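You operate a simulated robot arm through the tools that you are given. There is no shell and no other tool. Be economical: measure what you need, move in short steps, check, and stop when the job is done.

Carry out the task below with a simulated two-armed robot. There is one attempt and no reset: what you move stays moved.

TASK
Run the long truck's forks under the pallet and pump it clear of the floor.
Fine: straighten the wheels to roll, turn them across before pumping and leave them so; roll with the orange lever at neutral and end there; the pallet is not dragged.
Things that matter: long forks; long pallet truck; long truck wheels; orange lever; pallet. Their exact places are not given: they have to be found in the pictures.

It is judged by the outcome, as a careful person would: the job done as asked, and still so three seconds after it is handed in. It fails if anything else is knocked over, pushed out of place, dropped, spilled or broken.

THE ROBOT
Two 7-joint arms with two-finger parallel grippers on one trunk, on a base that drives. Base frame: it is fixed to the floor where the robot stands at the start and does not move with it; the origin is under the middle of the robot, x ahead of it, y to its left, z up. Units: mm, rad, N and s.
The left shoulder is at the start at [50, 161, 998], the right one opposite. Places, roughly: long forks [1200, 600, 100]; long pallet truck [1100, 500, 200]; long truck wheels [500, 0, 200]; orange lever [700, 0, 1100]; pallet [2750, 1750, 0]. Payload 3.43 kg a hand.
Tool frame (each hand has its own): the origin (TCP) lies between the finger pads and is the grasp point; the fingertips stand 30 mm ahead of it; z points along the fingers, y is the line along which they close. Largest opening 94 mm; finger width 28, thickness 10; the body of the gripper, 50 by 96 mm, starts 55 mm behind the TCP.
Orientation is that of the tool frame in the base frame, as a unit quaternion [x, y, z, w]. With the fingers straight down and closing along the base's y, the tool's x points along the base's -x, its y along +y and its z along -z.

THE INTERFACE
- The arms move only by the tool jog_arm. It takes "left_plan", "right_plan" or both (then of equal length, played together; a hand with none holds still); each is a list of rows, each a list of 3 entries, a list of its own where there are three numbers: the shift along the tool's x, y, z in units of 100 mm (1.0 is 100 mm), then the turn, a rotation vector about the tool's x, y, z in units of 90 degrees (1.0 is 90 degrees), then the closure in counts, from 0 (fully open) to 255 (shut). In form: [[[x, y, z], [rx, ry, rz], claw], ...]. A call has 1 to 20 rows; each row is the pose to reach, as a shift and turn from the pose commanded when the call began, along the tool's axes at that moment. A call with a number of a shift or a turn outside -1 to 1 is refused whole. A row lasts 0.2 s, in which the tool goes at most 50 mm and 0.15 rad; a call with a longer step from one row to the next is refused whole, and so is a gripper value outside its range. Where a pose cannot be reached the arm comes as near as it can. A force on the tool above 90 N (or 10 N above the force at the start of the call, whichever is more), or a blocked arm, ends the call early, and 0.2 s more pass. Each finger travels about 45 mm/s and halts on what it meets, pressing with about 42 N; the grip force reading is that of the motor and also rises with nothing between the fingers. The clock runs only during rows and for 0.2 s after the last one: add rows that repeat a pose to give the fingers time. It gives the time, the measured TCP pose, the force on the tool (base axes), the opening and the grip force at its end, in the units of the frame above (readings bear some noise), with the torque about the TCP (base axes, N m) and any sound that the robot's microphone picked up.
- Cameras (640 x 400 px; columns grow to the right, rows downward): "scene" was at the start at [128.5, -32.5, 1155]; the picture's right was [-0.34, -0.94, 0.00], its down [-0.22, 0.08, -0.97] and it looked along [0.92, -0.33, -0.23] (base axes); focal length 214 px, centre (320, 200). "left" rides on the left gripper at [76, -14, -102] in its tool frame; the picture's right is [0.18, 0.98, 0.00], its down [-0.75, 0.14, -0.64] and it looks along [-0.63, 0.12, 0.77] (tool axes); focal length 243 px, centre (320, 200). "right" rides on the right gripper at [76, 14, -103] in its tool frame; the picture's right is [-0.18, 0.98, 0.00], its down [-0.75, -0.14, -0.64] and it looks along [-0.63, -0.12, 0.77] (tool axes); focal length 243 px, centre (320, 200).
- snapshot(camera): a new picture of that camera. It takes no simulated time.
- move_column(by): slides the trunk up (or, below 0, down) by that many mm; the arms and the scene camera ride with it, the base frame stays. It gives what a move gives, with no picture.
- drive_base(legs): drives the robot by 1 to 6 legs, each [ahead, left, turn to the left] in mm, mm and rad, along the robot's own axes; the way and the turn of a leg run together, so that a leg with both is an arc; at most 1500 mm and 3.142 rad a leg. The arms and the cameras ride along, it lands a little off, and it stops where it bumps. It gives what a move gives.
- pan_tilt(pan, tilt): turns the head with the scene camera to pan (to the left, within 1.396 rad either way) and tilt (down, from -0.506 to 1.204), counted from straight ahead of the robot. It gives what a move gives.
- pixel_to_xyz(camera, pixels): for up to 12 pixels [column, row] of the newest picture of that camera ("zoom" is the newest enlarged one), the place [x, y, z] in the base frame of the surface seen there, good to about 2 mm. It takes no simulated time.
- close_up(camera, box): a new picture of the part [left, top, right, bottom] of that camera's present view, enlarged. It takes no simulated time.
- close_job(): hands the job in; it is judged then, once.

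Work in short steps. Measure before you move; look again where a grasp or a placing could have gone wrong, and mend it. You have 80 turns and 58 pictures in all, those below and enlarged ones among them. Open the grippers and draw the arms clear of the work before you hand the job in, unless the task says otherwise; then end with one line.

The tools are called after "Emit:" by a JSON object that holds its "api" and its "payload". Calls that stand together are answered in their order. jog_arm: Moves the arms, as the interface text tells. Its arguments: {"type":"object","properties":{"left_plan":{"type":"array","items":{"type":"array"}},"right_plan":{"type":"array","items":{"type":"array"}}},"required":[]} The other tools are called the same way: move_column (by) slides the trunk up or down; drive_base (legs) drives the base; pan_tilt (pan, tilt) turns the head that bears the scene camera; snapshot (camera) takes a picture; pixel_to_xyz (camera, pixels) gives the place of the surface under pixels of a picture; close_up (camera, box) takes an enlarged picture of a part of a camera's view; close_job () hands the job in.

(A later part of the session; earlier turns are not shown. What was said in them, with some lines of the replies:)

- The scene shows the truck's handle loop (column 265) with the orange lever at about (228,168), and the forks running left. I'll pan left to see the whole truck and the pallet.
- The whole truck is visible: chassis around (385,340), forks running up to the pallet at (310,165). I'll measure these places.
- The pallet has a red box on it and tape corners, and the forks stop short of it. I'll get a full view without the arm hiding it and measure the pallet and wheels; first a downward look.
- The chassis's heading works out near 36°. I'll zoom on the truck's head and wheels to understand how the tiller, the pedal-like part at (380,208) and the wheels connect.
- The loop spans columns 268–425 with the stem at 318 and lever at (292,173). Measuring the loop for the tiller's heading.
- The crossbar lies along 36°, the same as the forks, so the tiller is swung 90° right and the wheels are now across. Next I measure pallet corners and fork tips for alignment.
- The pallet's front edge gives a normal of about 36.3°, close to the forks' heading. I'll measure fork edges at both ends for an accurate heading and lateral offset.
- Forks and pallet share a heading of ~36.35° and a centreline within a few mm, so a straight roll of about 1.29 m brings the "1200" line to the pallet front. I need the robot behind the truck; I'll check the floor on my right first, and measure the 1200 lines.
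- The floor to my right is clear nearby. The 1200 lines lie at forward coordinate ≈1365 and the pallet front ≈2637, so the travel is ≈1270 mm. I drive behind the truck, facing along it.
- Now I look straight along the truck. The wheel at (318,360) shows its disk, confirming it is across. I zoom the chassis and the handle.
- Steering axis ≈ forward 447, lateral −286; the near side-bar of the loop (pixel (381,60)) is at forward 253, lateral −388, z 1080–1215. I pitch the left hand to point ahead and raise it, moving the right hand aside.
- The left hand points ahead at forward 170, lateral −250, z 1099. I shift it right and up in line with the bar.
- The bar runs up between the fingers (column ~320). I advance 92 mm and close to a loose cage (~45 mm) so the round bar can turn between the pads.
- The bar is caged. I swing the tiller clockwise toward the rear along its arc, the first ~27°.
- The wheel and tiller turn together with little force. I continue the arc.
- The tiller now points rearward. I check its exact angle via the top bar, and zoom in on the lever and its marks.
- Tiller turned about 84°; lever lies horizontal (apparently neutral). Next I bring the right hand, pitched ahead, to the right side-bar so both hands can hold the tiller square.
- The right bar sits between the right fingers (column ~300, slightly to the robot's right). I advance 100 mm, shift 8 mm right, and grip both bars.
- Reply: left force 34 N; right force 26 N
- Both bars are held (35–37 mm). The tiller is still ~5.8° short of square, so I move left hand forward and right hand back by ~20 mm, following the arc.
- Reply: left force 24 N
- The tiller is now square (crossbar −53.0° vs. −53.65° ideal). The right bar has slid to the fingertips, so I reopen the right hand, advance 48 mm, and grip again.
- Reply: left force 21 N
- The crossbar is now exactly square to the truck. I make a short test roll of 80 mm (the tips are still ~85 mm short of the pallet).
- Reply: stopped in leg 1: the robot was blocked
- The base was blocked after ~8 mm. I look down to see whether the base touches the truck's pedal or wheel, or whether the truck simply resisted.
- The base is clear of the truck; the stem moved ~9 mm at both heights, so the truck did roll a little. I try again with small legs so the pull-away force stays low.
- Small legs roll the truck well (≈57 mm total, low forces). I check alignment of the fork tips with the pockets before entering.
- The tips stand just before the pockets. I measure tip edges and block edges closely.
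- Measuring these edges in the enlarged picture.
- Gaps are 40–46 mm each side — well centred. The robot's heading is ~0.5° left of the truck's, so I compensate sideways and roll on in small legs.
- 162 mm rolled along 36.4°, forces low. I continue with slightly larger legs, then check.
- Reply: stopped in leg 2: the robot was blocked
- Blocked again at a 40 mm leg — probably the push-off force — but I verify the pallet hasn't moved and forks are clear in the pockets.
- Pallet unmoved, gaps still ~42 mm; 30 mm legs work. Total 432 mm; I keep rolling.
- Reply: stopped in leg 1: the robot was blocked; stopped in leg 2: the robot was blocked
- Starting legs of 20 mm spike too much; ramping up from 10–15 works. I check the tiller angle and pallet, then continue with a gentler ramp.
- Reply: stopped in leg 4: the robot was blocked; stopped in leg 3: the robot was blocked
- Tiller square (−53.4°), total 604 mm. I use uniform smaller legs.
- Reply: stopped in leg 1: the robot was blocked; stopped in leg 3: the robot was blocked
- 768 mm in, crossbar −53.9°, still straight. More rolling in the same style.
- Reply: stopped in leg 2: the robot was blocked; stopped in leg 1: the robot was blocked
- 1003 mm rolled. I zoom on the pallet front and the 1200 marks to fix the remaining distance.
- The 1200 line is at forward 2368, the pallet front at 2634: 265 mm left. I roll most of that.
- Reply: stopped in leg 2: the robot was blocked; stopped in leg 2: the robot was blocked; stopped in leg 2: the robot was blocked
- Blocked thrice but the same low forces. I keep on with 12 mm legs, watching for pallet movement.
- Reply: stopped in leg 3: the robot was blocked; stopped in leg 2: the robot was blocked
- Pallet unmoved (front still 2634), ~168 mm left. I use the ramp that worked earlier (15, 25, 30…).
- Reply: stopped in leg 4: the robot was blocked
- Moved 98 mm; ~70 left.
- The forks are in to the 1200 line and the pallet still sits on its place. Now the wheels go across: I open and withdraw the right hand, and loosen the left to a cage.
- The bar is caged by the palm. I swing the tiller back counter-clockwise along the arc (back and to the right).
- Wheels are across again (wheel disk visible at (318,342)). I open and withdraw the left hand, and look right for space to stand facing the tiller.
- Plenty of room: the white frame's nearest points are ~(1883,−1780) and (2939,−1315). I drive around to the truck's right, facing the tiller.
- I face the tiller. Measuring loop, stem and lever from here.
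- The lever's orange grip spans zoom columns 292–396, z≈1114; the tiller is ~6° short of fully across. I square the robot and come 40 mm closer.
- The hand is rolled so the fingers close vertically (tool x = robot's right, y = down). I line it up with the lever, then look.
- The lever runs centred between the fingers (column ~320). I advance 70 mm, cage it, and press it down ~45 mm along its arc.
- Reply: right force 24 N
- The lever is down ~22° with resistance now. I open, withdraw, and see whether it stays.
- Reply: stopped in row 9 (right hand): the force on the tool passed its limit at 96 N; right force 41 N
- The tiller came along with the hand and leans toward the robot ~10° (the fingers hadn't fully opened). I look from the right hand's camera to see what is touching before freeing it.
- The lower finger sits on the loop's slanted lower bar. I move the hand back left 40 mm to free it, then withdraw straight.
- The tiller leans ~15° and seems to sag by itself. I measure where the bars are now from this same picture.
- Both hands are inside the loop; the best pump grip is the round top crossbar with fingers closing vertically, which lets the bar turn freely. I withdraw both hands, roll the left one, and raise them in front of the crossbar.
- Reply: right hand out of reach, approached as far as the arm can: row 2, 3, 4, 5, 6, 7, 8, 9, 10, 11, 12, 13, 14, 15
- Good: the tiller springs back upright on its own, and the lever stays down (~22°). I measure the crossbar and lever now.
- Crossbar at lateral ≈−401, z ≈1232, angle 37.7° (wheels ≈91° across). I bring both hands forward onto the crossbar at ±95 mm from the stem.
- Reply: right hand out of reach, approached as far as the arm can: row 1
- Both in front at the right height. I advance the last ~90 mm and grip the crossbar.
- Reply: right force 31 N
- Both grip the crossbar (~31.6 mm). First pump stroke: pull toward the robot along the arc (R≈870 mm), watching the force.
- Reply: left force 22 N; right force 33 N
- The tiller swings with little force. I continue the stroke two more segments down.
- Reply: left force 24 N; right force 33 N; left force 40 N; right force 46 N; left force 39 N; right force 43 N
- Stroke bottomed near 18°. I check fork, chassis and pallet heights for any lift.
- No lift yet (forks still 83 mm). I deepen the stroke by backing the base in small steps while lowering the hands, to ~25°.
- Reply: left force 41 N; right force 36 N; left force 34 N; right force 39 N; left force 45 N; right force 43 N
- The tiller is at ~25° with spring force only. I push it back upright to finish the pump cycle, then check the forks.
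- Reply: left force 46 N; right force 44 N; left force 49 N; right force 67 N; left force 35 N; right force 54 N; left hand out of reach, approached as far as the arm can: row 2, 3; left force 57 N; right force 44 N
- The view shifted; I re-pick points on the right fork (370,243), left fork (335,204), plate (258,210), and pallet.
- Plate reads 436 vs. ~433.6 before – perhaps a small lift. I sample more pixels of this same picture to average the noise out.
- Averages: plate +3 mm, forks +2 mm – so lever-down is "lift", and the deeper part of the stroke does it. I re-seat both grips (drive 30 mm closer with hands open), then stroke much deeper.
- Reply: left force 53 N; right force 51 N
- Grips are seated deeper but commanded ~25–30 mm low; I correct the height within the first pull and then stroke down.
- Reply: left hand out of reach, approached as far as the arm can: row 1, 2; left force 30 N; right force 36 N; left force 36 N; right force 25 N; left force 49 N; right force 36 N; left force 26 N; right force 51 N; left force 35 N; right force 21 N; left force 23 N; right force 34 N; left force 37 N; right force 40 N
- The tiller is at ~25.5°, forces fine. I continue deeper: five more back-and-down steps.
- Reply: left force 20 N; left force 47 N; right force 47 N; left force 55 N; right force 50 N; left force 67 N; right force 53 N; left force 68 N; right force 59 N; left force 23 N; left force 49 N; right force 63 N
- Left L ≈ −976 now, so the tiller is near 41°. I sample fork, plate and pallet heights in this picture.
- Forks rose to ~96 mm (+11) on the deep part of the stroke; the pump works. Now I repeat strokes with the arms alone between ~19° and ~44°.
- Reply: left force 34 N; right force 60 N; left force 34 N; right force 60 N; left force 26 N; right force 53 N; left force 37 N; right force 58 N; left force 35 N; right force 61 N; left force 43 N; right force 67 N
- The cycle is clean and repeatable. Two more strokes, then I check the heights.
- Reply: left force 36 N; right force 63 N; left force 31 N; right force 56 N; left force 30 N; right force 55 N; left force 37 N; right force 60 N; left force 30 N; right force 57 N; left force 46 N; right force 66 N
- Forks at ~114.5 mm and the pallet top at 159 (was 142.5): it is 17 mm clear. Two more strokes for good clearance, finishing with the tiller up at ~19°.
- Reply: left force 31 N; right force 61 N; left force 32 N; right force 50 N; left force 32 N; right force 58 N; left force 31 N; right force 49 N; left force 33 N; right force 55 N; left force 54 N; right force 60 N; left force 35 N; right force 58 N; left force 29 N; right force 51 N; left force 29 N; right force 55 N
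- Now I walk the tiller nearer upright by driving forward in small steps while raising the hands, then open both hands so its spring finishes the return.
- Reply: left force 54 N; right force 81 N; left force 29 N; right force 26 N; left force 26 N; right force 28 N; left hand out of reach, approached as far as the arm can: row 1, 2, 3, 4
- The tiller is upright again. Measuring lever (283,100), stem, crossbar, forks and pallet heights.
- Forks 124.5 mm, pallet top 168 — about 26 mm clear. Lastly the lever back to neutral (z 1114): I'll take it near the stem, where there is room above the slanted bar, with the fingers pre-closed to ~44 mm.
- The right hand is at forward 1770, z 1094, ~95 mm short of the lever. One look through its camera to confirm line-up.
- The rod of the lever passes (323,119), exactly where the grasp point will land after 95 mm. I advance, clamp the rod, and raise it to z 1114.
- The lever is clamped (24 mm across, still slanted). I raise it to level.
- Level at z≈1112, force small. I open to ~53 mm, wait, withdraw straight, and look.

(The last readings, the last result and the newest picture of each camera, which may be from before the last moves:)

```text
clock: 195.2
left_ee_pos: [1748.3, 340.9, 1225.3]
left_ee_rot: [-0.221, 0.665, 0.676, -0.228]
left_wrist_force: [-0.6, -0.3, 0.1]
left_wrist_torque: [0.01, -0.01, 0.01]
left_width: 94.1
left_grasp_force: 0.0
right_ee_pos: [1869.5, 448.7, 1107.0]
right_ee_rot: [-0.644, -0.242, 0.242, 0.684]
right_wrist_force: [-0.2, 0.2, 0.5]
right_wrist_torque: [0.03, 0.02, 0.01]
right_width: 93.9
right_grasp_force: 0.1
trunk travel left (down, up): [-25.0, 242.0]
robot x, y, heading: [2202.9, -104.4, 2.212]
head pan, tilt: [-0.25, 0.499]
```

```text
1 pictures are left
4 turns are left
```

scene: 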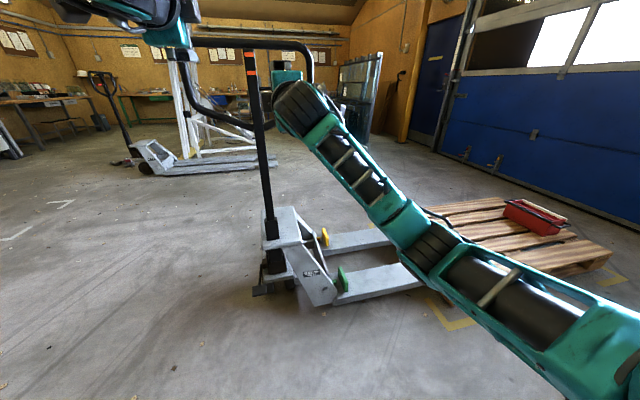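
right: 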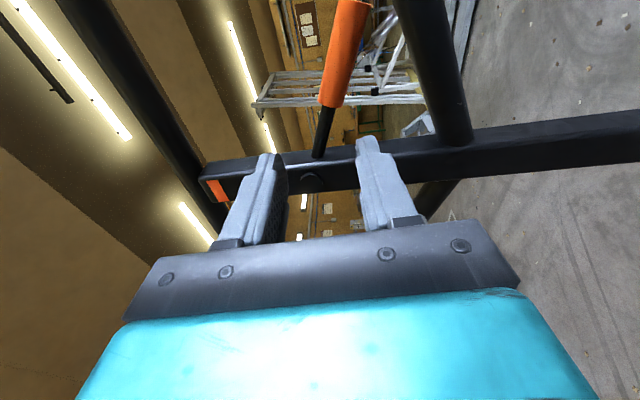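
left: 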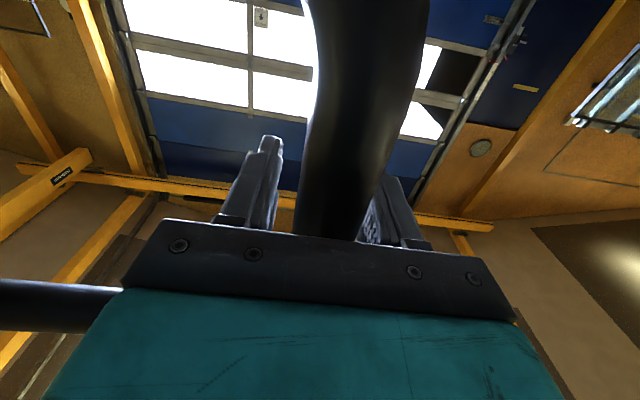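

The hand hides the lever. I lower the right hand aside and take the last picture of the lever; I also measure the forks here.

Emit:
{"api": "pixel_to_xyz", "payload": {"camera": "scene", "pixels": [[380, 280], [400, 275], [360, 240], [288, 228], [500, 235], [540, 245], [220, 44], [290, 44]]}}

Emit:
{"api": "jog_arm", "payload": {"right_plan": [[[0.25, 0.25, 0], [0, 0, 0], 0], [[0.5, 0.5, 0], [0, 0, 0], 0], [[0.75, 0.75, 0], [0, 0, 0], 0], [[1.0, 1.0, 0], [0, 0, 0], 0], [[1.0, 1.0, 0], [0, 0, 0], 0]]}}

Emit:
{"api": "close_up", "payload": {"camera": "scene", "box": [200, 30, 320, 140]}}

```text
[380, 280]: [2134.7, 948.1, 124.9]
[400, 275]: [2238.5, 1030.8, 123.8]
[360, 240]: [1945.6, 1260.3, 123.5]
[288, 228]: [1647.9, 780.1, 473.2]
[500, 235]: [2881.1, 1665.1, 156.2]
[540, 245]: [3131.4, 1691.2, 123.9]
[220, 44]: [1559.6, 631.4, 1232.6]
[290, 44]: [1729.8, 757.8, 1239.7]
```

```text
clock: 196.4
left_ee_pos: [1748.4, 343.8, 1226.0]
left_ee_rot: [-0.221, 0.665, 0.675, -0.228]
left_wrist_force: [0.2, 0.4, 0.5]
left_wrist_torque: [-0.01, -0.03, 0.03]
left_width: 94.0
left_grasp_force: 0.0
right_ee_pos: [1944.9, 516.3, 1009.8]
right_ee_rot: [-0.644, -0.242, 0.243, 0.684]
right_wrist_force: [-0.4, 0.6, 0.5]
right_wrist_torque: [-0.01, 0.02, -0.04]
right_width: 93.9
right_grasp_force: 0.1
trunk travel left (down, up): [-25.0, 242.0]
robot x, y, heading: [2198.6, -105.9, 2.211]
head pan, tilt: [-0.25, 0.499]
```

```text
3.64 times, centred on (260, 85) of scene
3 turns are left
```

zoom: 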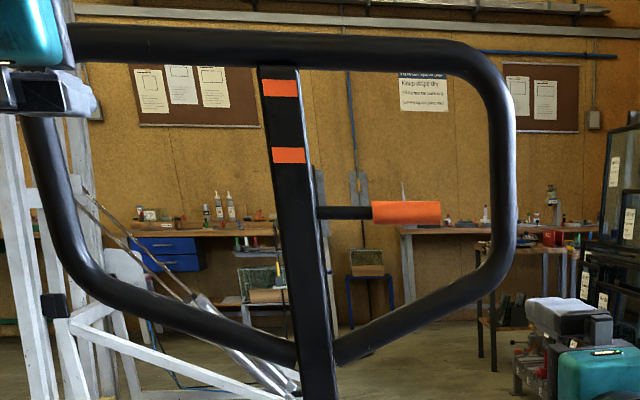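

The lever is level again at neutral. The forks hold at 124 mm, the tiller is upright and turned across, and the hands are open and clear, so I hand the job in.

Emit:
{"api": "close_job", "payload": {}}

```text
The job is handed in.
```

The long truck's forks are under the pallet to the 1200 mark, and the pallet is pumped about 26 mm clear of the floor. The wheels are across, the orange lever is back at neutral, and both hands are open and clear; the pallet stayed on its place during the roll-in.
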